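You operate a simulated robot arm through the tools that you are given. There is no shell and no other tool.

Carry out the task below with a simulated robot arm. There is one attempt and no reset: what you move stays moved.

JOB
Steep the grounds in the white bowl and break the crust with the spoon.
Fine: hot water: pot under the boiler's spout, fill to its lower line, pour to about the bowl's red line; tap shut, pot and spoon back. Set down upright: silver pot, silver ladle spoon.

Only the result counts: the job must be done as asked and must still hold three seconds after the hand-in. Knocking over, shifting, dropping, spilling or breaking anything else fails it.

ROBOT AND FRAMES
A 6-joint arm with a two-finger gripper, fixed in place. Base frame: the origin is on the floor under the middle of its stand, x ahead of it, y to its left, z up; the work surface is at about z = 0.9. Readings come in m, degrees, newtons and seconds.
It reaches about 1.572 m from its shoulder. Its first joint turns from -166.0 to 166.0 degrees. Payload 2.45 kg.
Tool frame: the origin (TCP) lies between the finger pads and is the grasp point; the fingertips stand 0.02 m ahead of it; z points along the fingers, y is the line along which they close. The gripper opens to 0.14 m; its body begins 0.168 m behind the TCP.
Orientation is that of the tool frame in the base frame, as a unit quaternion [x, y, z, w]. With the fingers straight down and closing along the base's y, the tool's x points along the base's -x, its y along +y and its z along -z.

CONTROLS
- The arm moves only by the tool move_arm. Its argument "increments" is a list that holds one entry, the list of rows, each a list of 7 numbers: the shift along the tool's x, y, z in m, then the turn, a rotation vector about the tool's x, y, z in degrees, then the finger opening in m, from 0 to 0.14. In form: [[[dx, dy, dz, rx, ry, rz, hand], ...]]. A call has 1 to 20 rows; each row shifts and turns the commanded pose from where the row before left it, along the tool's axes as they then stand. A row lasts 0.2 s, in which the tool goes at most 0.05 m and 8.6 degrees; a call with a longer step from one row to the next is refused whole, and so is a gripper value outside its range. Where a pose cannot be reached the arm comes as near as it can. A force on the tool above 40 N (or 10 N above the force at the start of the call, whichever is more), or a blocked arm, ends the call early, and 0.2 s more pass. The fingers move at their own pace (about 0.045 m/s each) and stop on an object; they squeeze with about 26 N. The grip force told is the motor's: it shows also when the fingers shut on nothing. Time passes only in rows, and 0.2 s behind the last, so rows that do not move let the fingers close. The reply holds the time, the measured pose of the TCP, the force on the tool along the base axes, the opening and the grip force, in the units named above and with some noise, with the torque about the TCP (base axes, N m) and any sound that the robot's microphone picked up, and new pictures: "show" is both (left out), scene, wrist or none.
- Cameras (640 x 400 px; columns grow to the right, rows downward): "scene" is fixed at [0.2216, -0.65, 1.5889]; the picture's right is [0.85, -0.53, 0.00], its down [-0.24, -0.39, -0.89] and it looks along [0.47, 0.76, -0.46] (base axes); focal length 347 px, centre (320, 200). "wrist" rides on the gripper at [0.078, 0.011, -0.209] in the tool frame; the picture's right is [-0.14, 0.99, 0.00], its down [-0.92, -0.13, -0.37] and it looks along [-0.36, -0.05, 0.93] (tool axes); focal length 280 px, centre (320, 200). There is no depth. A picture from a camera that has moved, and an enlarged one, comes with that camera's place and axes in the base frame and with its lens.
- zoom(camera, box): a new picture of the part [left, top, right, bottom] of that camera's present view, enlarged. No time passes.
- finish_job(): hands the job in; it is judged then, once.

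Places have to be worked out from the pictures, the camera data and where the tool is seen. Open the gripper and draw the arm clear of the work before you hand the job in, unless the task says otherwise.

The tools are called after "Call:" by a JSON object that holds its "method" and its "body". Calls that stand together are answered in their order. move_arm: Moves the arm, as the interface text tells. Its arguments: {"type":"object","properties":{"increments":{"type":"array"},"show":{"type":"string","enum":["both","scene","wrist","none"]}},"required":["increments"]} The other tools are called the same way: zoom (camera, box) takes an enlarged picture of a part of a camera's view; finish_job () hands the job in.

At the start:

```text
time: 0.0
tool_pos: [0.6874, -0.1401, 1.3604]
tool_rot: [0.0, 1.0, 0.0, 0.0]
wrist_force: [-0.1, 0.0, 0.4]
ft_torque: [0.0, 0.01, -0.03]
grip_width: 0.1401
grip_force: 0.0
```

scene: 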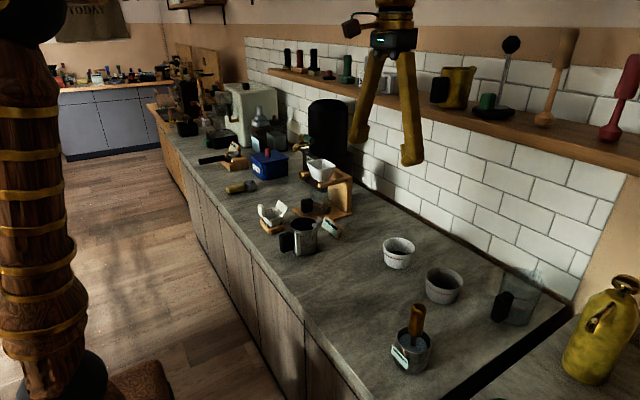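
wrist: 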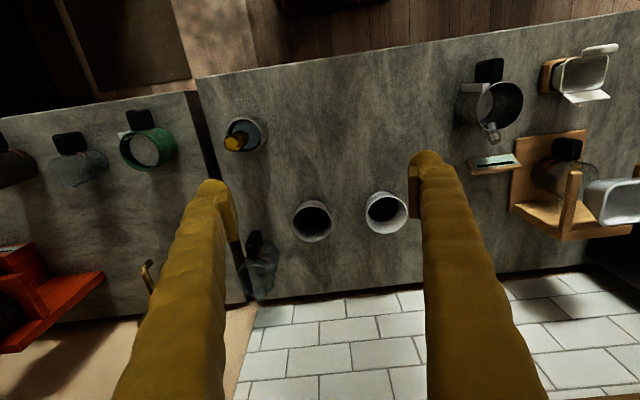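

I'll start by inspecting the scene closely: pot, bowls, spoon and boiler need identifying before any move.

Call:
{"method": "zoom", "body": {"camera": "scene", "box": [200, 80, 400, 205]}}

Call:
{"method": "zoom", "body": {"camera": "scene", "box": [360, 220, 560, 380]}}

Call:
{"method": "zoom", "body": {"camera": "scene", "box": [240, 150, 400, 270]}}

Call:
{"method": "zoom", "body": {"camera": "wrist", "box": [420, 30, 640, 260]}}

Call:
{"method": "zoom", "body": {"camera": "wrist", "box": [200, 90, 440, 300]}}

```text
3.20 times, centred on (300, 142) of scene
camera zoom: at [0.2216, -0.65, 1.5889], right [0.85, -0.53, 0.0], down [-0.24, -0.39, -0.89], along [0.47, 0.76, -0.46], focal length 1109 px, centre (384, 384)
```

zoom: 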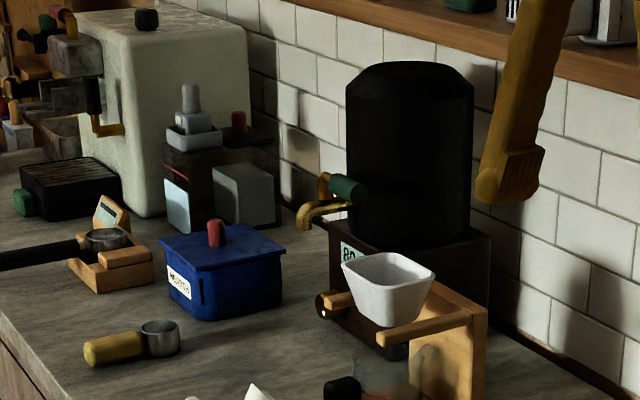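

```text
2.50 times, centred on (460, 300) of scene
camera zoom: at [0.2216, -0.65, 1.5889], right [0.85, -0.53, 0.0], down [-0.24, -0.39, -0.89], along [0.47, 0.76, -0.46], focal length 867 px, centre (-30, -50)
```

zoom: 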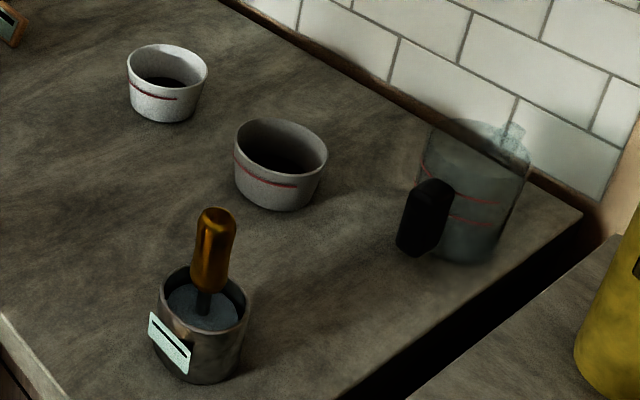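

```text
3.33 times, centred on (320, 210) of scene
camera zoom: at [0.2216, -0.65, 1.5889], right [0.85, -0.53, 0.0], down [-0.24, -0.39, -0.89], along [0.47, 0.76, -0.46], focal length 1156 px, centre (320, 167)
```

zoom: 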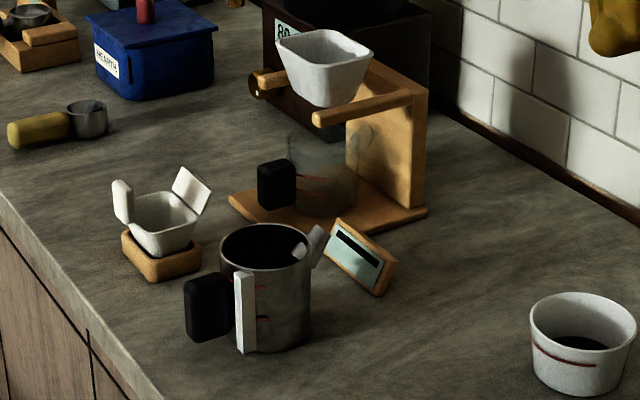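

```text
1.74 times, centred on (530, 145) of wrist
camera zoom: at [0.6096, -0.1289, 1.5686], right [0.14, 0.99, 0.0], down [0.92, -0.13, 0.37], along [0.36, -0.05, -0.93], focal length 488 px, centre (-45, 296)
```

zoom: 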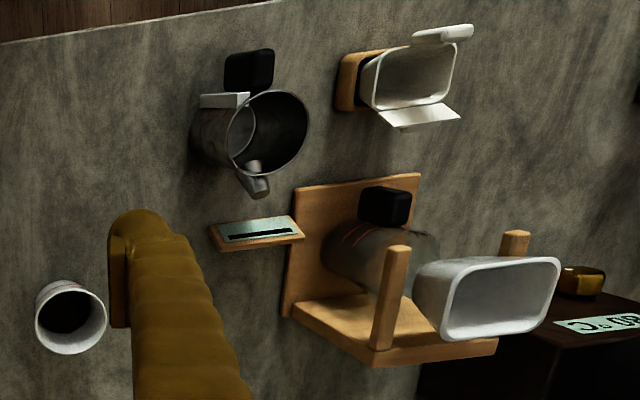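

```text
1.90 times, centred on (320, 195) of wrist
camera zoom: at [0.6096, -0.1289, 1.5686], right [0.14, 0.99, 0.0], down [0.92, -0.13, 0.37], along [0.36, -0.05, -0.93], focal length 534 px, centre (320, 210)
```

zoom: 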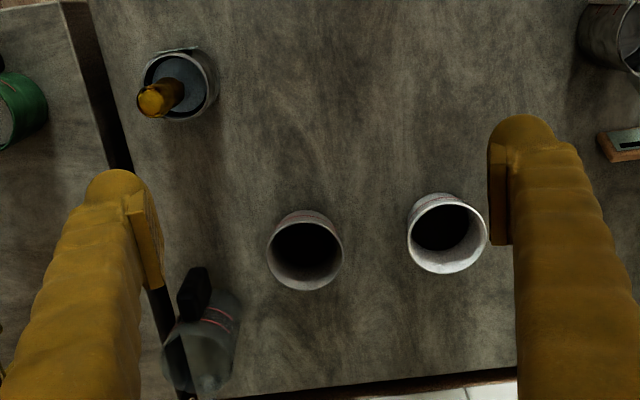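

The silver pot stands near (0.69, 0.20), the white bowl near (0.90, -0.02), the spoon in a cup on the right, and the boiler far left near (1.0, 0.6). I move the hand at height over to the left to get a closer wrist view of the boiler and pot.

Call:
{"method": "move_arm", "body": {"increments": [[[0.01, 0.045, 0, 0, 0, 0, 0.14], [0.01, 0.045, 0, 0, 0, 0, 0.14], [0.01, 0.045, 0, 0, 0, 0, 0.14], [0.01, 0.045, 0, 0, 0, 0, 0.14], [0.01, 0.045, 0, 0, 0, 0, 0.14], [0.01, 0.045, 0, 0, 0, 0, 0.14], [0.01, 0.045, 0, 0, 0, 0, 0.14], [0.01, 0.045, 0, 0, 0, 0, 0.14], [0.01, 0.045, 0, 0, 0, 0, 0.14], [0.01, 0.045, 0, 0, 0, 0, 0.14], [0, 0.045, 0, 0, 0, 0, 0.14], [0, 0.045, 0, 0, 0, 0, 0.14]]], "show": "both"}}

Call:
{"method": "zoom", "body": {"camera": "scene", "box": [380, 290, 450, 380]}}

Call:
{"method": "zoom", "body": {"camera": "scene", "box": [275, 205, 355, 265]}}

```text
time: 2.6
tool_pos: [0.5886, 0.399, 1.3586]
tool_rot: [-0.001, 1.0, 0.0, 0.0]
wrist_force: [-0.1, 0.6, 0.4]
ft_torque: [0.04, -0.04, 0.02]
grip_width: 0.14
grip_force: 0.1
camera wrist: at [0.5102, 0.4101, 1.5669], right [0.14, 0.99, 0.0], down [0.92, -0.13, 0.37], along [0.37, -0.05, -0.93], focal length 280 px, centre (320, 200)
```

scene: 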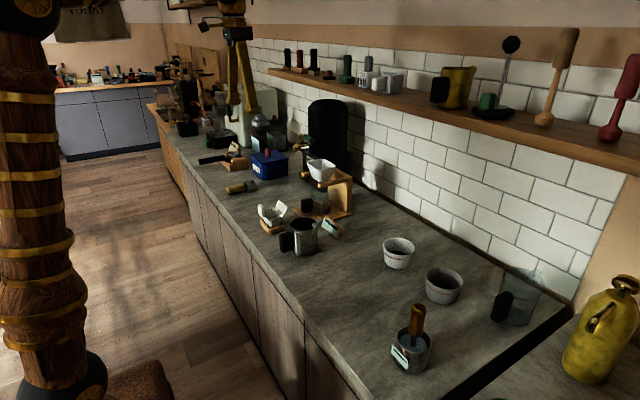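
wrist: 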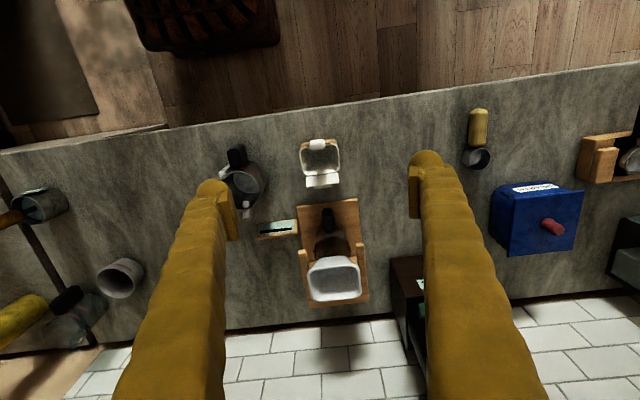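

```text
4.44 times, centred on (415, 335) of scene
camera zoom: at [0.2216, -0.65, 1.5889], right [0.85, -0.53, 0.0], down [-0.24, -0.39, -0.89], along [0.47, 0.76, -0.46], focal length 1541 px, centre (-102, -400)
```

zoom: 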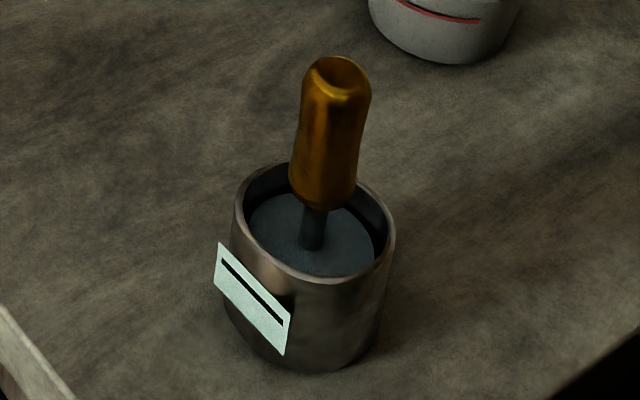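

```text
6.67 times, centred on (315, 235) of scene
camera zoom: at [0.2216, -0.65, 1.5889], right [0.85, -0.53, 0.0], down [-0.24, -0.39, -0.89], along [0.47, 0.76, -0.46], focal length 2311 px, centre (353, -33)
```

zoom: 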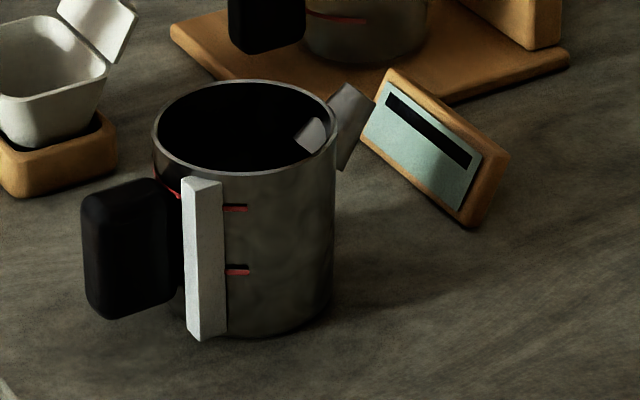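

Let me look closer at the scoop on the left, the boiler, and the rest from this view.

Call:
{"method": "zoom", "body": {"camera": "wrist", "box": [440, 90, 620, 270]}}

Call:
{"method": "zoom", "body": {"camera": "wrist", "box": [200, 120, 420, 320]}}

Call:
{"method": "zoom", "body": {"camera": "scene", "box": [215, 140, 335, 215]}}

Call:
{"method": "zoom", "body": {"camera": "scene", "box": [270, 90, 370, 195]}}

Call:
{"method": "zoom", "body": {"camera": "scene", "box": [145, 40, 305, 190]}}

```text
2.22 times, centred on (530, 180) of wrist
camera zoom: at [0.5102, 0.4101, 1.5669], right [0.14, 0.99, 0.0], down [0.92, -0.13, 0.37], along [0.37, -0.05, -0.93], focal length 623 px, centre (-147, 244)
```

zoom: 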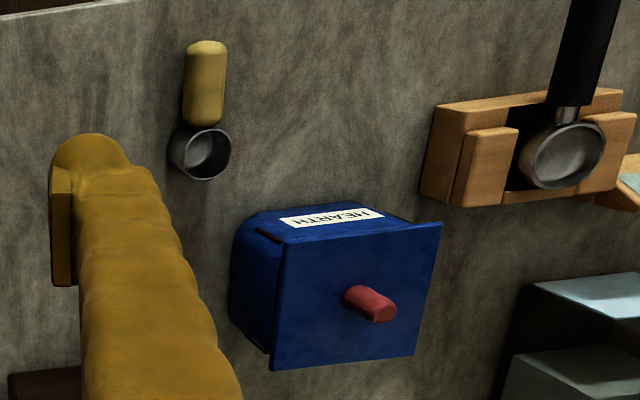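

```text
2.00 times, centred on (310, 220) of wrist
camera zoom: at [0.5102, 0.4101, 1.5669], right [0.14, 0.99, 0.0], down [0.92, -0.13, 0.37], along [0.37, -0.05, -0.93], focal length 561 px, centre (340, 160)
```

zoom: 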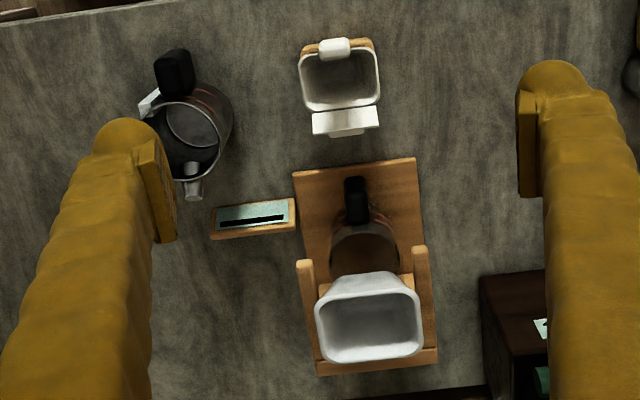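

```text
5.33 times, centred on (275, 178) of scene
camera zoom: at [0.2216, -0.65, 1.5889], right [0.85, -0.53, 0.0], down [-0.24, -0.39, -0.89], along [0.47, 0.76, -0.46], focal length 1849 px, centre (560, 320)
```

zoom: 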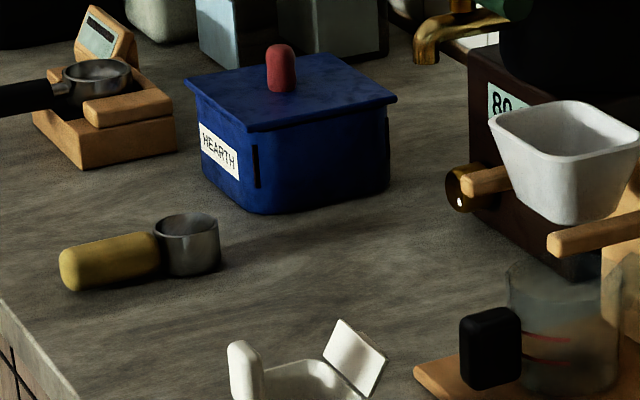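

```text
3.81 times, centred on (320, 142) of scene
camera zoom: at [0.2216, -0.65, 1.5889], right [0.85, -0.53, 0.0], down [-0.24, -0.39, -0.89], along [0.47, 0.76, -0.46], focal length 1321 px, centre (320, 419)
```

zoom: 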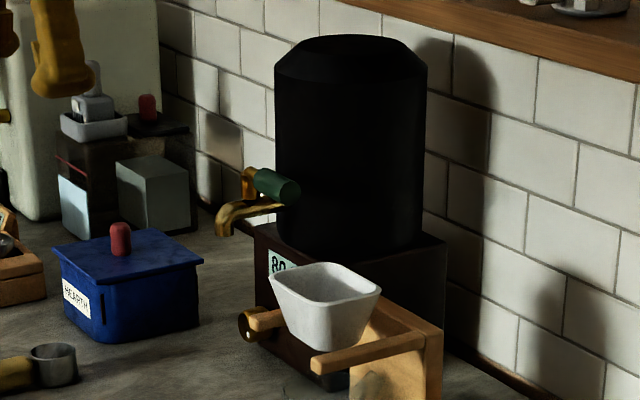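

```text
2.67 times, centred on (225, 115) of scene
camera zoom: at [0.2216, -0.65, 1.5889], right [0.85, -0.53, 0.0], down [-0.24, -0.39, -0.89], along [0.47, 0.76, -0.46], focal length 924 px, centre (573, 427)
```

zoom: 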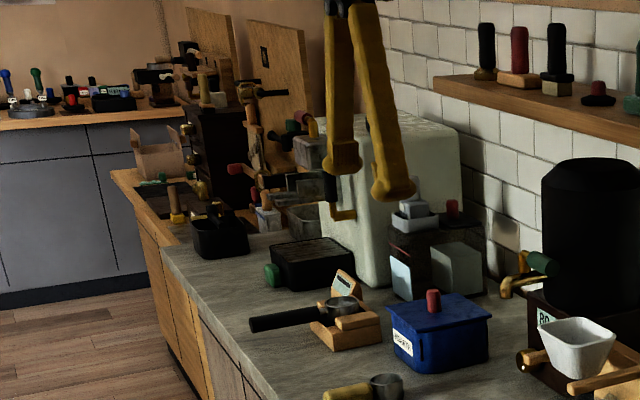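

The faucet faces the arm (−x side) with a green lever on top. I'll roll the hand 180° about its axis so the wrist camera rides above the hand when it is later levelled to grip handles from the front.

Call:
{"method": "move_arm", "body": {"increments": [[[0, 0, 0, 0, 0, 8.5, 0.14], [0, 0, 0, 0, 0, 8.5, 0.14], [0, 0, 0, 0, 0, 8.5, 0.14], [0, 0, 0, 0, 0, 8.5, 0.14], [0, 0, 0, 0, 0, 8.5, 0.14], [0, 0, 0, 0, 0, 8.5, 0.14], [0, 0, 0, 0, 0, 8.5, 0.14], [0, 0, 0, 0, 0, 8.5, 0.14], [0, 0, 0, 0, 0, 8.5, 0.14], [0, 0, 0, 0, 0, 8.5, 0.14], [0, 0, 0, 0, 0, 8.5, 0.14], [0, 0, 0, 0, 0, 8.5, 0.14], [0, 0, 0, 0, 0, 8.5, 0.14], [0, 0, 0, 0, 0, 8.5, 0.14], [0, 0, 0, 0, 0, 8.5, 0.14], [0, 0, 0, 0, 0, 8.5, 0.14], [0, 0, 0, 0, 0, 8.5, 0.14], [0, 0, 0, 0, 0, 8.5, 0.14], [0, 0, 0, 0, 0, 8.5, 0.14], [0, 0, 0, 0, 0, 8.5, 0.14]]], "show": "both"}}

```text
time: 6.8
tool_pos: [0.5941, 0.3935, 1.3603]
tool_rot: [0.934, 0.357, -0.001, -0.003]
wrist_force: [-0.2, 0.0, 0.0]
ft_torque: [0.02, 0.02, -0.01]
grip_width: 0.1403
grip_force: 0.1
out of reach, approached as far as the arm can: row 17, 18, 19, 20
camera wrist: at [0.6595, 0.436, 1.5684], right [0.56, -0.83, -0.01], down [-0.77, -0.52, 0.37], along [-0.31, -0.2, -0.93], focal length 280 px, centre (320, 200)
```

scene: 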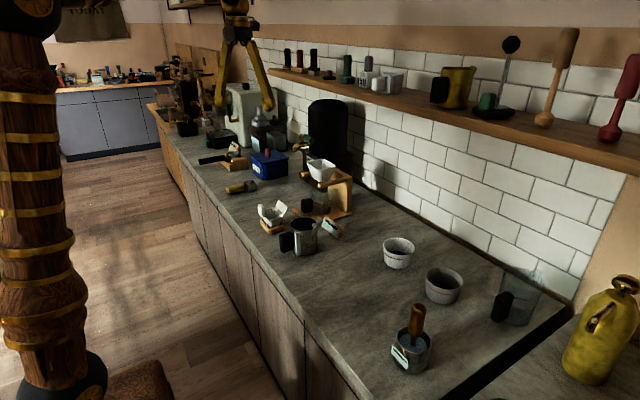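
wrist: 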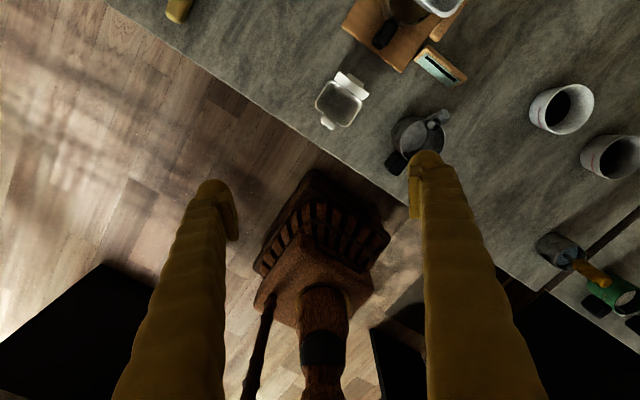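

The wrist hit its limit at about 138° this way, so I'll unwind and turn the other way.

Call:
{"method": "move_arm", "body": {"increments": [[[0, 0, 0, 0, 0, -8.5, 0.14], [0, 0, 0, 0, 0, -8.5, 0.14], [0, 0, 0, 0, 0, -8.5, 0.14], [0, 0, 0, 0, 0, -8.5, 0.14], [0, 0, 0, 0, 0, -8.5, 0.14], [0, 0, 0, 0, 0, -8.5, 0.14], [0, 0, 0, 0, 0, -8.5, 0.14], [0, 0, 0, 0, 0, -8.5, 0.14], [0, 0, 0, 0, 0, -8.5, 0.14], [0, 0, 0, 0, 0, -8.5, 0.14], [0, 0, 0, 0, 0, -8.5, 0.14], [0, 0, 0, 0, 0, -8.5, 0.14], [0, 0, 0, 0, 0, -8.5, 0.14], [0, 0, 0, 0, 0, -8.5, 0.14], [0, 0, 0, 0, 0, -8.5, 0.14], [0, 0, 0, 0, 0, -8.5, 0.14], [0, 0, 0, 0, 0, -8.5, 0.14], [0, 0, 0, 0, 0, -8.5, 0.14], [0, 0, 0, 0, 0, -8.5, 0.14], [0, 0, 0, 0, 0, -8.5, 0.14]]], "show": "none"}}

```text
time: 11.0
tool_pos: [0.5936, 0.3921, 1.36]
tool_rot: [-0.276, 0.961, 0.002, 0.0]
wrist_force: [0.1, 0.0, 0.0]
ft_torque: [-0.02, 0.02, 0.01]
grip_width: 0.1402
grip_force: 0.0
```

Now continue to turn until the tool's x points to base +x.

Call:
{"method": "move_arm", "body": {"increments": [[[0, 0, 0, 0, 0, -8.5, 0.14], [0, 0, 0, 0, 0, -8.5, 0.14], [0, 0, 0, 0, 0, -8.5, 0.14], [0, 0, 0, 0, 0, -8.5, 0.14], [0, 0, 0, 0, 0, -8.5, 0.14], [0, 0, 0, 0, 0, -8.5, 0.14], [0, 0, 0, 0, 0, -8.5, 0.14], [0, 0, 0, 0, 0, -8.5, 0.14], [0, 0, 0, 0, 0, -8.5, 0.14], [0, 0, 0, 0, 0, -8.5, 0.14], [0, 0, 0, 0, 0, -8.5, 0.14], [0, 0, 0, 0, 0, -8.5, 0.14], [0, 0, 0, 0, 0, -8.5, 0.14], [0, 0, 0, 0, 0, -8.5, 0.14], [0, 0, 0, 0, 0, -8.5, 0.14], [0, 0, 0, 0, 0, -8.5, 0.14], [0, 0, 0, 0, 0, -8.5, 0.14], [0, 0, 0, 0, 0, -3.5, 0.14]]], "show": "wrist"}}

```text
time: 14.8
tool_pos: [0.5933, 0.3931, 1.3591]
tool_rot: [1.0, -0.001, -0.001, -0.002]
wrist_force: [-0.1, 0.1, -0.5]
ft_torque: [-0.01, 0.03, 0.02]
grip_width: 0.1402
grip_force: 0.0
camera wrist: at [0.6725, 0.3806, 1.5686], right [-0.14, -0.99, 0.0], down [-0.92, 0.13, 0.37], along [-0.37, 0.06, -0.93], focal length 280 px, centre (320, 200)
```

wrist: 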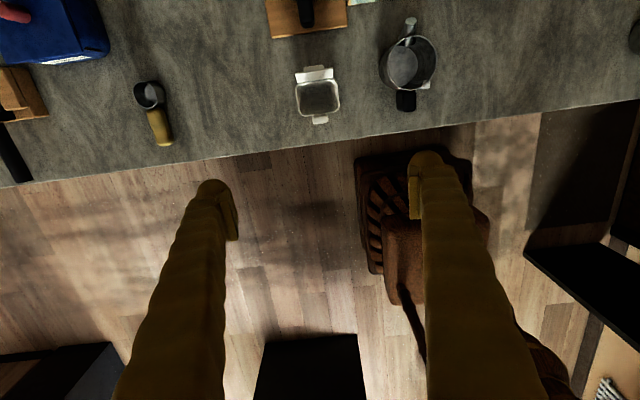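

Orientation is now tool-x = +x. I pitch the hand up to point forward/down at 30° below horizontal and shift to y≈0.6 to look at the boiler's tap.

Call:
{"method": "move_arm", "body": {"increments": [[[0, -0.03, 0, 0, 8.5, 0, 0.14], [0, -0.03, 0, 0, 8.5, 0, 0.14], [0, -0.03, 0, 0, 8.5, 0, 0.14], [0, -0.03, 0, 0, 8.5, 0, 0.14], [0, -0.03, 0, 0, 8.5, 0, 0.14], [0, -0.03, 0, 0, 8.5, 0, 0.14], [0, -0.03, 0, 0, 8.5, 0, 0.14]]], "show": "both"}}

```text
time: 16.6
tool_pos: [0.5835, 0.5687, 1.4205]
tool_rot: [0.859, -0.022, 0.51, -0.03]
wrist_force: [0.4, -0.2, -0.1]
ft_torque: [-0.01, 0.01, -0.03]
grip_width: 0.14
grip_force: 0.0
stopped in row 7: the arm was blocked; the commanded pose is now the measured one
camera wrist: at [0.4369, 0.546, 1.5881], right [-0.08, -0.98, -0.19], down [-0.76, 0.18, -0.62], along [0.64, 0.1, -0.76], focal length 280 px, centre (320, 200)
```

scene: 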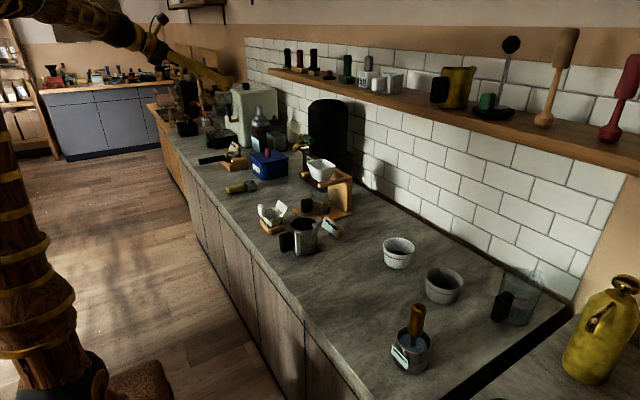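
wrist: 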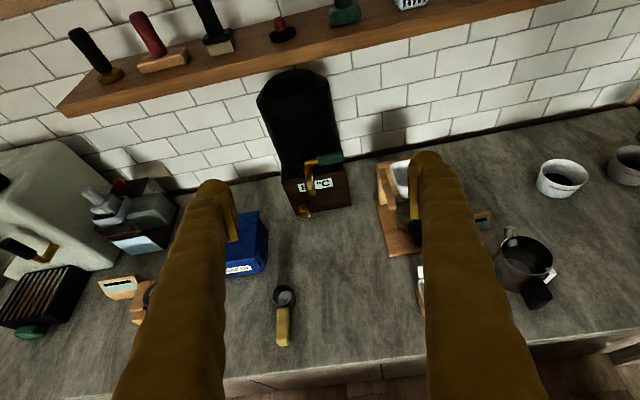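

The arm is folded tightly here and got blocked; the wrist view does show the tap well. I'll zoom on it before moving.

Call:
{"method": "zoom", "body": {"camera": "wrist", "box": [240, 60, 380, 230]}}

Call:
{"method": "zoom", "body": {"camera": "wrist", "box": [470, 130, 630, 320]}}

```text
2.35 times, centred on (310, 145) of wrist
camera zoom: at [0.4369, 0.546, 1.5881], right [-0.08, -0.98, -0.19], down [-0.76, 0.18, -0.62], along [0.64, 0.1, -0.76], focal length 660 px, centre (344, 329)
```

zoom: 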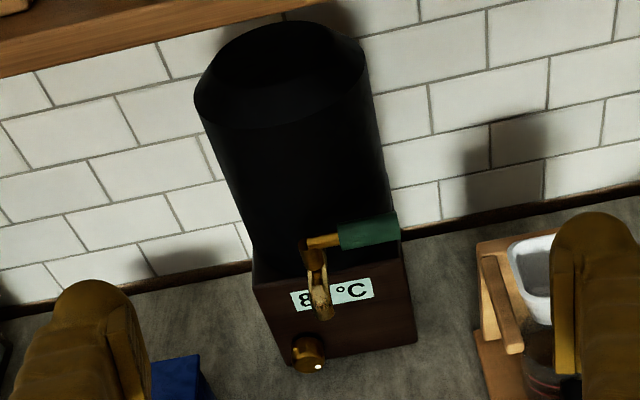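

```text
2.11 times, centred on (550, 225) of wrist
camera zoom: at [0.4369, 0.546, 1.5881], right [-0.08, -0.98, -0.19], down [-0.76, 0.18, -0.62], along [0.64, 0.1, -0.76], focal length 590 px, centre (-164, 147)
```

zoom: 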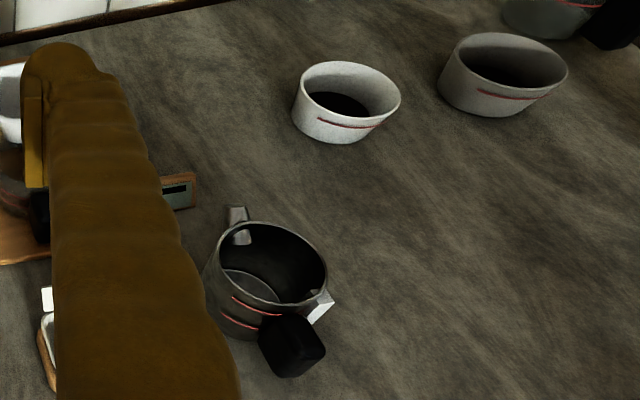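

The lever's pivot is about (0.92, 0.63, 1.14), with the handle pointing to −y; the spout tip is about (0.88, 0.63, 1.09). The pot handle is at about (0.62, 0.20, 0.95) and points toward the arm. I now move toward the pot with pitch 45° to test reach and look at it closely.

Call:
{"method": "move_arm", "body": {"increments": [[[-0.0185, 0.0365, 0.0121, -2, -8, -3.7, 0.14], [-0.0166, 0.0365, 0.0145, 0, -8, 0, 0.14], [-0.0144, 0.0365, 0.0167, 0, 0, 0, 0.14], [-0.0144, 0.0365, 0.0167, 0, 0, 0, 0.14], [-0.0144, 0.0365, 0.0167, 0, 0, 0, 0.14], [-0.0144, 0.0365, 0.0167, 0, 0, 0, 0.14], [-0.0144, 0.0365, 0.0167, 0, 0, 0, 0.14], [-0.0144, 0.0365, 0.0167, 0, 0, 0, 0.14], [-0.0144, 0.0365, 0.0167, 0, 0, 0, 0.14], [-0.0144, 0.0365, 0.0167, 0, 0, 0, 0.14]]], "show": "both"}}

```text
refused: row 1 steps farther than a row can; nothing moved
```

The first row's turn was slightly too large; I split it up.

Call:
{"method": "move_arm", "body": {"increments": [[[-0.0185, 0.0365, 0.0121, 0, -8, 0, 0.14], [-0.0166, 0.0365, 0.0145, 0, -8, 0, 0.14], [-0.0144, 0.0365, 0.0167, -3, 0, -3, 0.14], [-0.0144, 0.0365, 0.0167, 0, 0, 0, 0.14], [-0.0144, 0.0365, 0.0167, 0, 0, 0, 0.14], [-0.0144, 0.0365, 0.0167, 0, 0, 0, 0.14], [-0.0144, 0.0365, 0.0167, 0, 0, 0, 0.14], [-0.0144, 0.0365, 0.0167, 0, 0, 0, 0.14], [-0.0144, 0.0365, 0.0167, 0, 0, 0, 0.14], [-0.0144, 0.0365, 0.0167, 0, 0, 0, 0.14]]], "show": "both"}}

```text
time: 18.8
tool_pos: [0.5995, 0.2118, 1.189]
tool_rot: [0.923, -0.002, 0.385, 0.006]
wrist_force: [0.1, 0.6, 0.2]
ft_torque: [-0.01, -0.02, 0.0]
grip_width: 0.1401
grip_force: 0.0
camera wrist: at [0.507, 0.2027, 1.3915], right [-0.1, -0.99, -0.09], down [-0.91, 0.13, -0.39], along [0.4, 0.04, -0.91], focal length 280 px, centre (320, 200)
```

scene: 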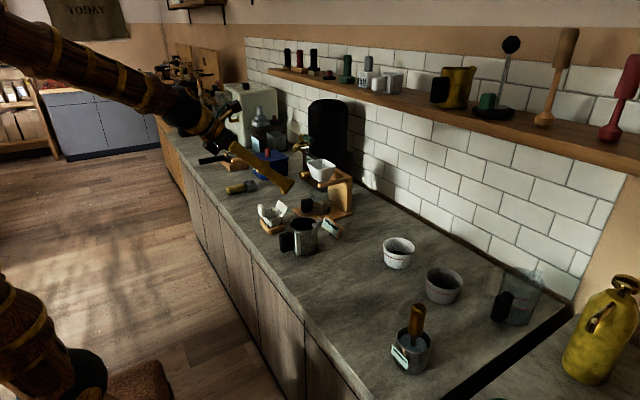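
wrist: 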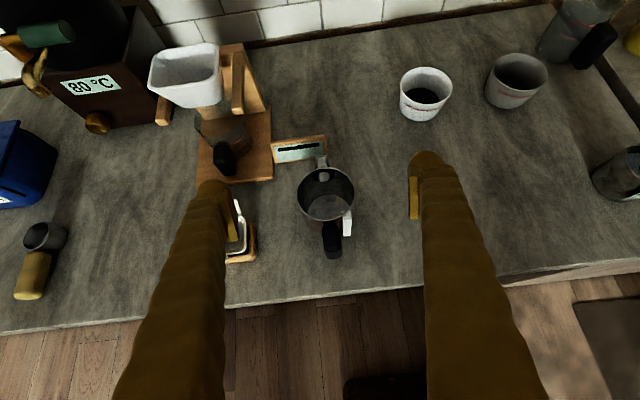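

Now the pot is right in view. Zooming in on the pot and the handle.

Call:
{"method": "zoom", "body": {"camera": "wrist", "box": [260, 120, 390, 270]}}

Call:
{"method": "zoom", "body": {"camera": "wrist", "box": [380, 40, 560, 140]}}

Call:
{"method": "zoom", "body": {"camera": "wrist", "box": [0, 0, 160, 150]}}

```text
2.67 times, centred on (325, 195) of wrist
camera zoom: at [0.507, 0.2027, 1.3915], right [-0.1, -0.99, -0.09], down [-0.91, 0.13, -0.39], along [0.4, 0.04, -0.91], focal length 748 px, centre (307, 213)
```

zoom: 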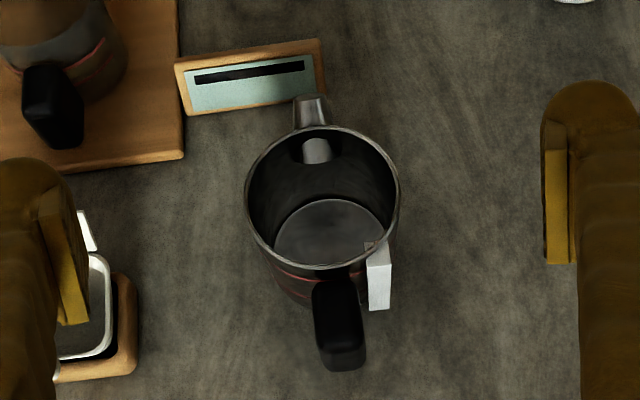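

```text
3.56 times, centred on (470, 90) of wrist
camera zoom: at [0.507, 0.2027, 1.3915], right [-0.1, -0.99, -0.09], down [-0.91, 0.13, -0.39], along [0.4, 0.04, -0.91], focal length 997 px, centre (-213, 591)
```

zoom: 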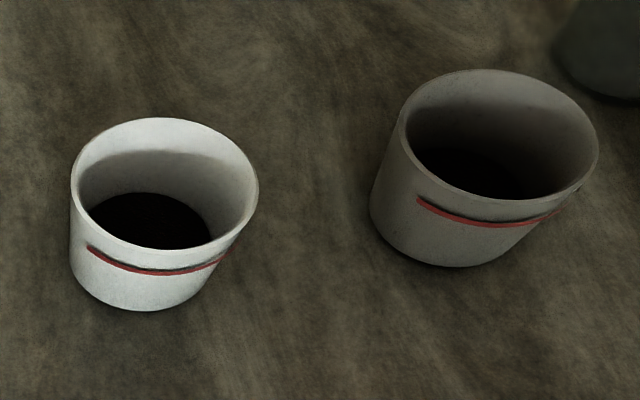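

```text
2.67 times, centred on (80, 75) of wrist
camera zoom: at [0.507, 0.2027, 1.3915], right [-0.1, -0.99, -0.09], down [-0.91, 0.13, -0.39], along [0.4, 0.04, -0.91], focal length 748 px, centre (960, 533)
```

zoom: 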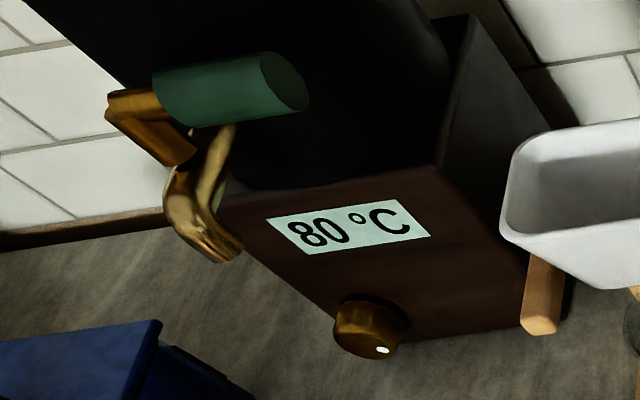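

The pot handle spans x≈0.60–0.64 at y≈0.208, with the white gauge strip close beside it at (0.645, 0.183). I move to a pre-grasp behind the handle at pitch 60°.

Call:
{"method": "move_arm", "body": {"increments": [[[-0.0319, 0.0008, 0.0159, 0, 3, 0, 0.12], [-0.0327, 0.0008, 0.0142, 0, 3, 0, 0.11], [-0.0334, 0.0008, 0.0125, 0, 3, 0, 0.1], [-0.034, 0.0008, 0.0107, 0, 3, 0, 0.1], [-0.0345, 0.0008, 0.0089, 0, 3, 0, 0.1]]], "show": "both"}}

```text
time: 20.0
tool_pos: [0.5826, 0.2412, 1.0623]
tool_rot: [0.867, 0.0, 0.499, 0.005]
wrist_force: [-0.7, 0.4, 0.0]
ft_torque: [0.01, 0.03, 0.0]
grip_width: 0.0998
grip_force: 0.0
out of reach, approached as far as the arm can: row 4, 5
camera wrist: at [0.4407, 0.2324, 1.2345], right [-0.08, -0.99, -0.11], down [-0.78, 0.13, -0.61], along [0.62, 0.04, -0.78], focal length 280 px, centre (320, 200)
```

scene: 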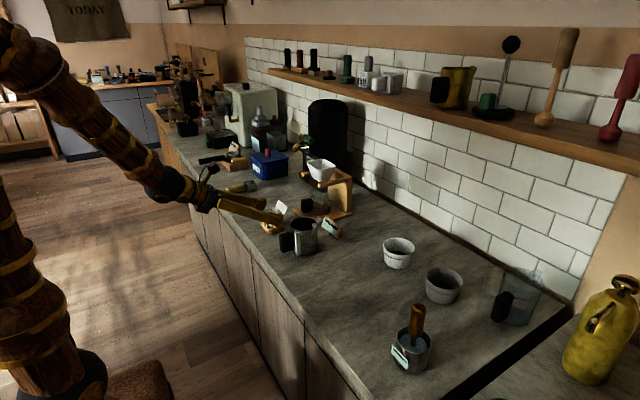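
wrist: 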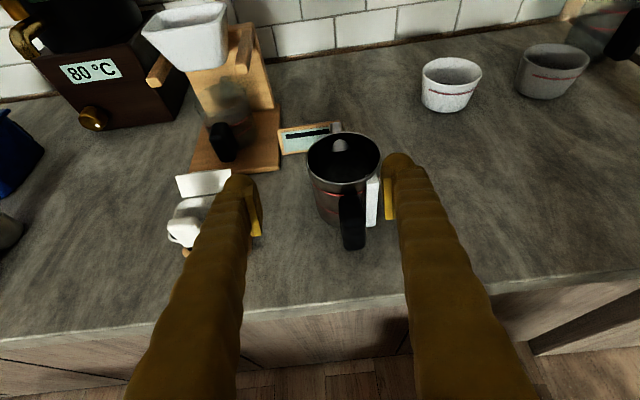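

At 60° pitch the arm cannot fold further back here. I'll use pitch 50° and come down from above the handle instead, first centring at (0.612, 0.208, 1.06).

Call:
{"method": "move_arm", "body": {"increments": [[[0.0074, 0.0166, 0.0127, 0, -5, 0, 0.1], [0.0084, 0.0166, 0.012, 0, -5, 0, 0.1], [0, 0, 0, 0, 0, 0, 0.1]]], "show": "wrist"}}

Call:
{"method": "zoom", "body": {"camera": "wrist", "box": [250, 120, 410, 270]}}

```text
time: 20.8
tool_pos: [0.6123, 0.2073, 1.0637]
tool_rot: [0.906, -0.002, 0.424, 0.007]
wrist_force: [-0.2, 0.6, 0.4]
ft_torque: [0.01, -0.02, -0.02]
grip_width: 0.0998
grip_force: 0.1
camera wrist: at [0.5015, 0.1994, 1.2582], right [-0.1, -0.99, -0.1], down [-0.87, 0.13, -0.47], along [0.48, 0.04, -0.88], focal length 280 px, centre (320, 200)
```

wrist: 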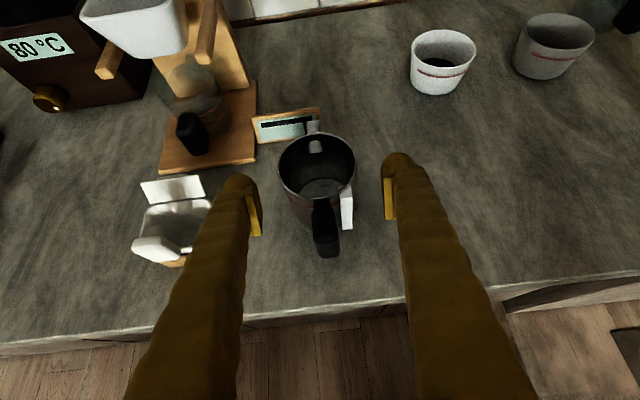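

```text
2.67 times, centred on (330, 195) of wrist
camera zoom: at [0.5015, 0.1994, 1.2582], right [-0.1, -0.99, -0.1], down [-0.87, 0.13, -0.47], along [0.48, 0.04, -0.88], focal length 748 px, centre (293, 213)
```

zoom: 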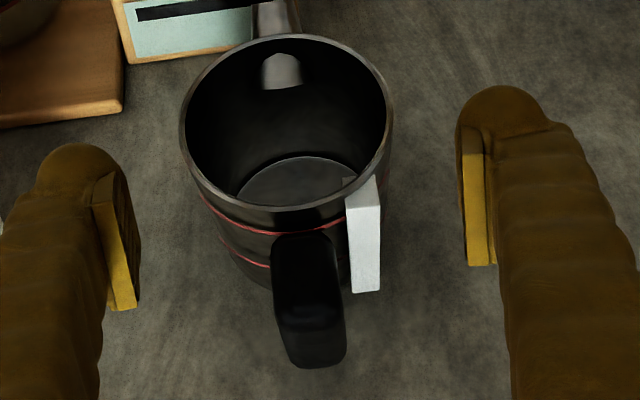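

Fingers straddle the handle nicely (handle centre y≈0.209). Descending straight down to z≈0.955.

Call:
{"method": "move_arm", "body": {"increments": [[[-0.022, -0.0005, 0.0158, 0, 0, 0, 0.1], [-0.0207, -0.0005, 0.0173, 0, 0, 0, 0.1], [-0.0207, 0, 0.0173, 0, 0, 0, 0.1], [-0.0207, 0, 0.0173, 0, 0, 0, 0.1], [0, 0, 0, 0, 0, 0, 0.1]]], "show": "both"}}

Call:
{"method": "zoom", "body": {"camera": "wrist", "box": [230, 100, 420, 260]}}

Call:
{"method": "zoom", "body": {"camera": "scene", "box": [240, 190, 360, 280]}}

```text
time: 22.0
tool_pos: [0.6193, 0.2133, 0.9555]
tool_rot: [0.906, -0.002, 0.423, 0.007]
wrist_force: [-0.1, -0.3, 1.1]
ft_torque: [-0.01, -0.01, -0.01]
grip_width: 0.1
grip_force: 0.0
out of reach, approached as far as the arm can: row 4
camera wrist: at [0.508, 0.2056, 1.1513], right [-0.1, -0.99, -0.09], down [-0.87, 0.13, -0.47], along [0.48, 0.04, -0.88], focal length 280 px, centre (320, 200)
```

scene: 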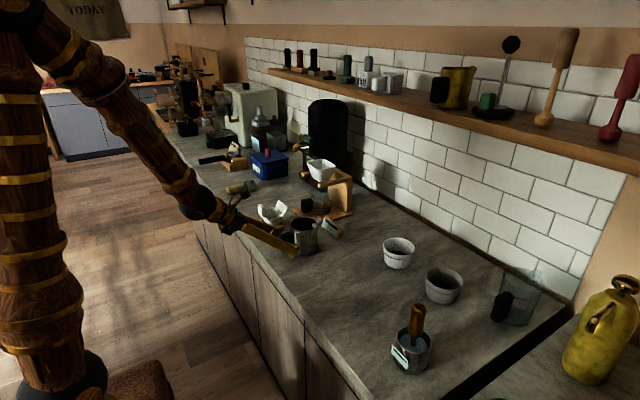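
wrist: 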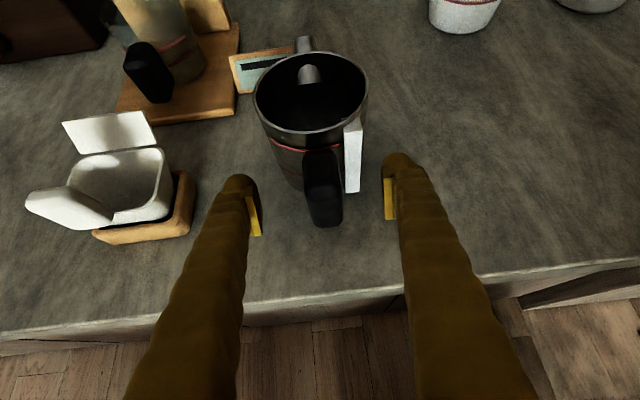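

```text
2.50 times, centred on (325, 180) of wrist
camera zoom: at [0.508, 0.2056, 1.1513], right [-0.1, -0.99, -0.09], down [-0.87, 0.13, -0.47], along [0.48, 0.04, -0.88], focal length 701 px, centre (308, 250)
```

zoom: 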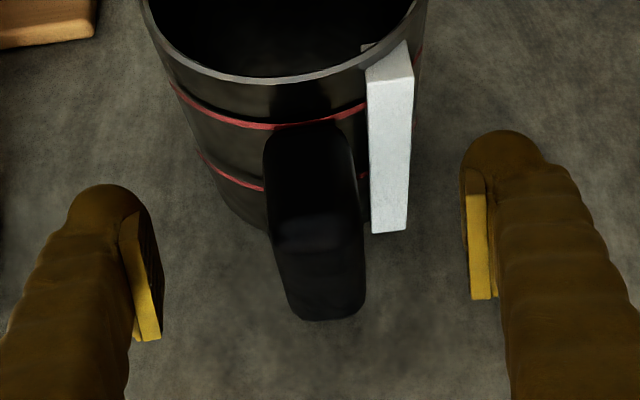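

```text
4.44 times, centred on (300, 235) of scene
camera zoom: at [0.2216, -0.65, 1.5889], right [0.85, -0.53, 0.0], down [-0.24, -0.39, -0.89], along [0.47, 0.76, -0.46], focal length 1541 px, centre (409, 44)
```

zoom: 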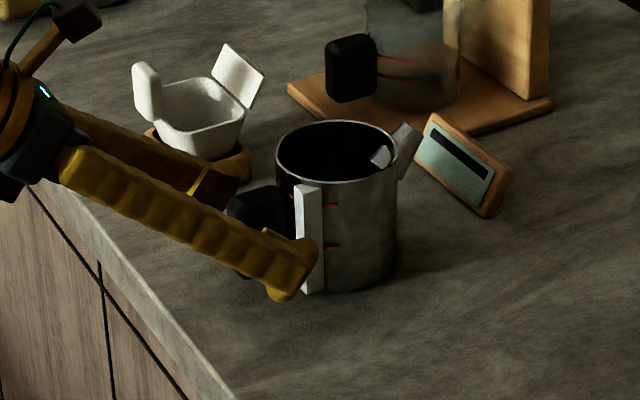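

The TCP is at (0.619, 0.213), a bit close to the gauge strip. I back off slightly with a slightly steeper pitch and centre on the handle (y≈0.2105).

Call:
{"method": "move_arm", "body": {"increments": [[[-0.0038, 0.0025, -0.0046, 0, -4, 0, 0.08], [0, 0, 0, 0, 0, 0, 0.07]]], "show": "wrist"}}

Call:
{"method": "zoom", "body": {"camera": "wrist", "box": [230, 100, 420, 260]}}

```text
time: 22.6
tool_pos: [0.6106, 0.2106, 0.9586]
tool_rot: [0.92, -0.002, 0.392, 0.006]
wrist_force: [0.0, 0.5, -0.2]
ft_torque: [0.0, 0.02, -0.01]
grip_width: 0.0698
grip_force: 0.2
camera wrist: at [0.5145, 0.2025, 1.1592], right [-0.1, -0.99, -0.09], down [-0.9, 0.13, -0.41], along [0.42, 0.04, -0.91], focal length 280 px, centre (320, 200)
```

wrist: 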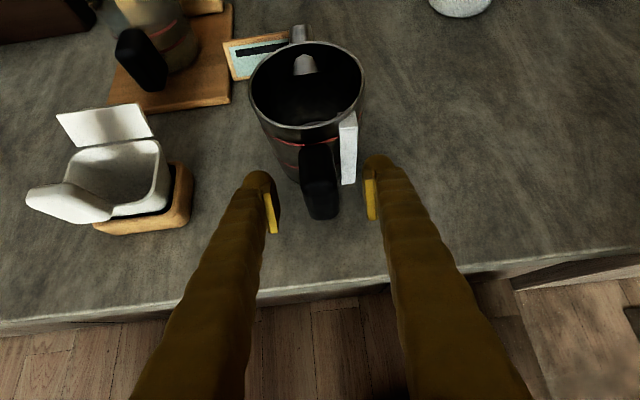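

```text
2.50 times, centred on (325, 180) of wrist
camera zoom: at [0.5145, 0.2025, 1.1592], right [-0.1, -0.99, -0.09], down [-0.9, 0.13, -0.41], along [0.42, 0.04, -0.91], focal length 701 px, centre (308, 250)
```

zoom: 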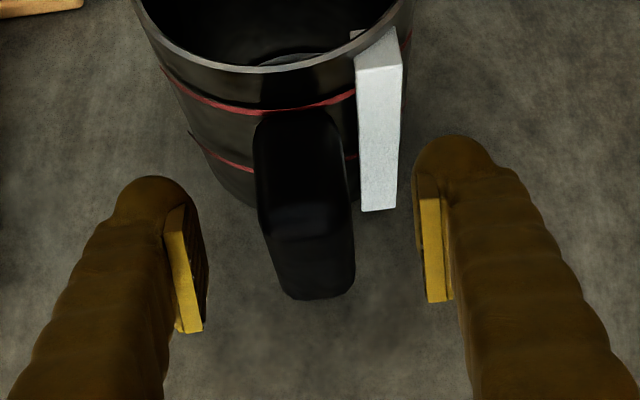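

Pads are centred around the handle; closing the fingers on it.

Call:
{"method": "move_arm", "body": {"increments": [[[0, 0, 0, 0, 0, 0, 0.05], [0, 0, 0, 0, 0, 0, 0.03], [0, 0, 0, 0, 0, 0, 0.01], [0, 0, 0, 0, 0, 0, 0.0], [0, 0, 0, 0, 0, 0, 0.0], [0, 0, 0, 0, 0, 0, 0.0]]], "show": "both"}}

Call:
{"method": "zoom", "body": {"camera": "scene", "box": [260, 200, 360, 275]}}

Call:
{"method": "zoom", "body": {"camera": "wrist", "box": [230, 100, 420, 260]}}

```text
time: 24.0
tool_pos: [0.6116, 0.2099, 0.9588]
tool_rot: [0.92, -0.002, 0.392, 0.006]
wrist_force: [1.0, -0.1, -0.8]
ft_torque: [0.1, -0.05, -0.1]
grip_width: 0.0272
grip_force: 26.4
camera wrist: at [0.5146, 0.2026, 1.1592], right [-0.1, -0.99, -0.09], down [-0.9, 0.13, -0.41], along [0.42, 0.04, -0.91], focal length 280 px, centre (320, 200)
```

scene: 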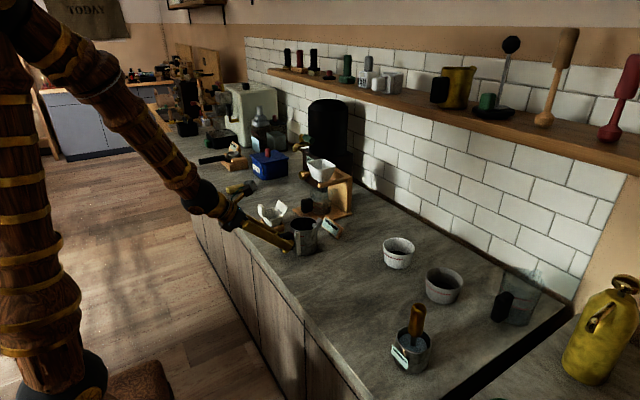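
wrist: 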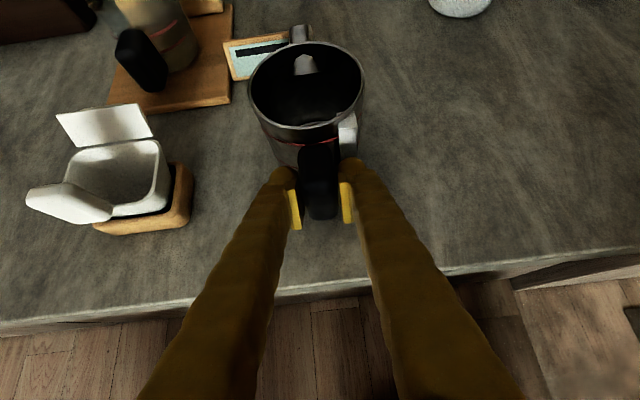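

```text
5.33 times, centred on (310, 238) of scene
camera zoom: at [0.2216, -0.65, 1.5889], right [0.85, -0.53, 0.0], down [-0.24, -0.39, -0.89], along [0.47, 0.76, -0.46], focal length 1849 px, centre (373, 0)
```

zoom: 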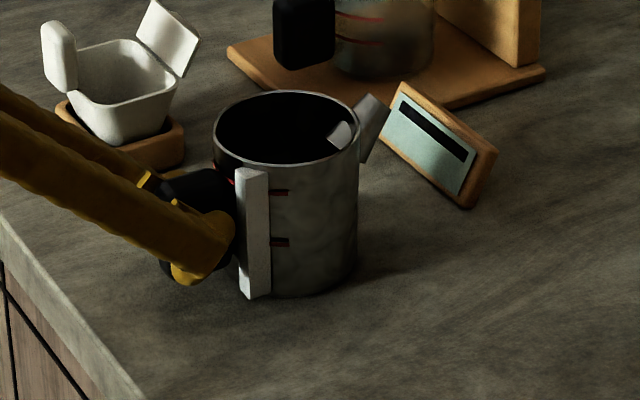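

```text
2.50 times, centred on (325, 180) of wrist
camera zoom: at [0.5146, 0.2026, 1.1592], right [-0.1, -0.99, -0.09], down [-0.9, 0.13, -0.41], along [0.42, 0.04, -0.91], focal length 701 px, centre (308, 250)
```

zoom: 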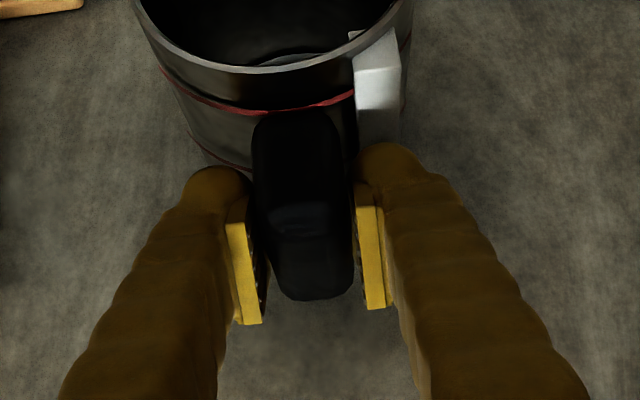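

Firm grip on the handle (0.027 m, 26 N). Lifting slightly to check the pot doesn't rotate in the grip.

Call:
{"method": "move_arm", "body": {"increments": [[[0.0108, 0, -0.0104, 0, 0, 0, 0.0], [0.0217, 0, -0.0208, 0, 0, 0, 0.0], [0.0217, 0, -0.0208, 0, 0, 0, 0.0], [0, 0, 0, 0, 0, 0, 0.0]]], "show": "both"}}

Call:
{"method": "zoom", "body": {"camera": "scene", "box": [260, 180, 360, 255]}}

```text
time: 25.0
tool_pos: [0.6132, 0.2106, 1.0329]
tool_rot: [0.92, -0.002, 0.391, 0.007]
wrist_force: [-0.2, -0.3, -0.6]
ft_torque: [0.0, 0.02, 0.0]
grip_width: 0.0001
grip_force: 26.2
camera wrist: at [0.5163, 0.2024, 1.2329], right [-0.1, -0.99, -0.09], down [-0.9, 0.13, -0.41], along [0.42, 0.04, -0.91], focal length 280 px, centre (320, 200)
```

scene: 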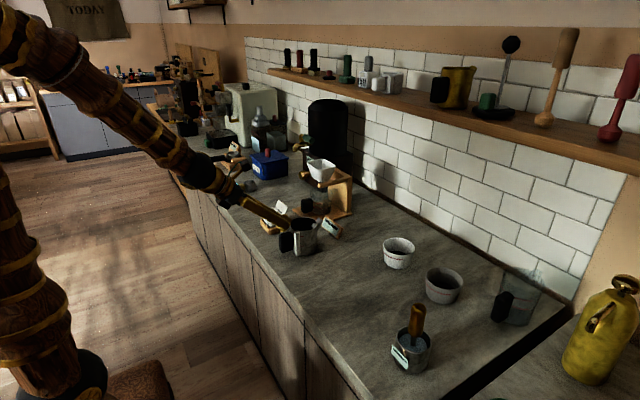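
wrist: 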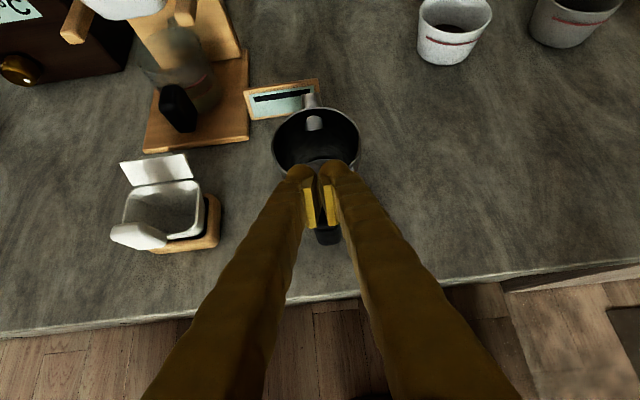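

```text
5.33 times, centred on (310, 218) of scene
camera zoom: at [0.2216, -0.65, 1.5889], right [0.85, -0.53, 0.0], down [-0.24, -0.39, -0.89], along [0.47, 0.76, -0.46], focal length 1849 px, centre (373, 107)
```

zoom: 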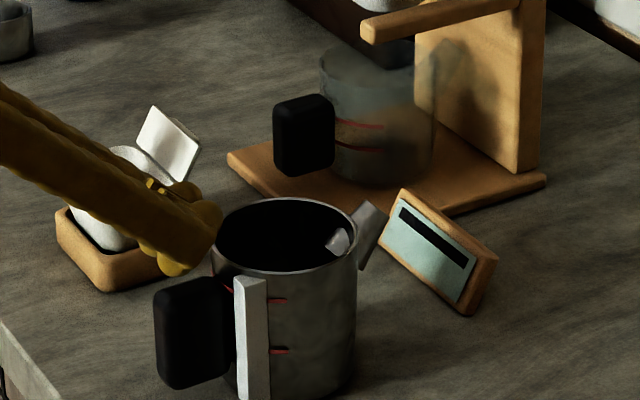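

The fingers slipped off the handle without moving the pot. Let me study the pads and handle geometry in detail before trying again.

Call:
{"method": "zoom", "body": {"camera": "scene", "box": [270, 205, 325, 245]}}

Call:
{"method": "zoom", "body": {"camera": "wrist", "box": [280, 150, 370, 250]}}

```text
10.00 times, centred on (298, 225) of scene
camera zoom: at [0.2216, -0.65, 1.5889], right [0.85, -0.53, 0.0], down [-0.24, -0.39, -0.89], along [0.47, 0.76, -0.46], focal length 3466 px, centre (545, -50)
```

zoom: 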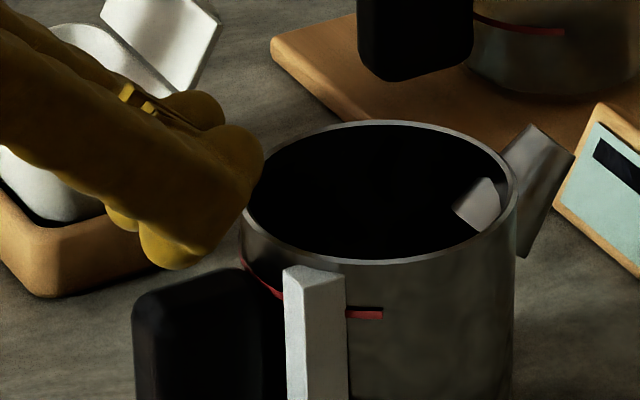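

```text
4.00 times, centred on (325, 200) of wrist
camera zoom: at [0.5163, 0.2024, 1.2329], right [-0.1, -0.99, -0.09], down [-0.9, 0.13, -0.41], along [0.42, 0.04, -0.91], focal length 1122 px, centre (300, 200)
```

zoom: 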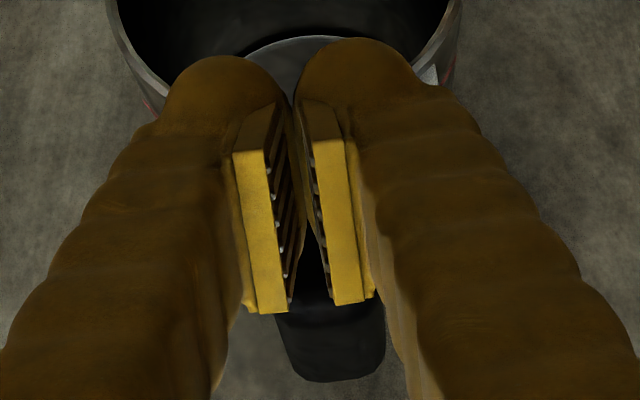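

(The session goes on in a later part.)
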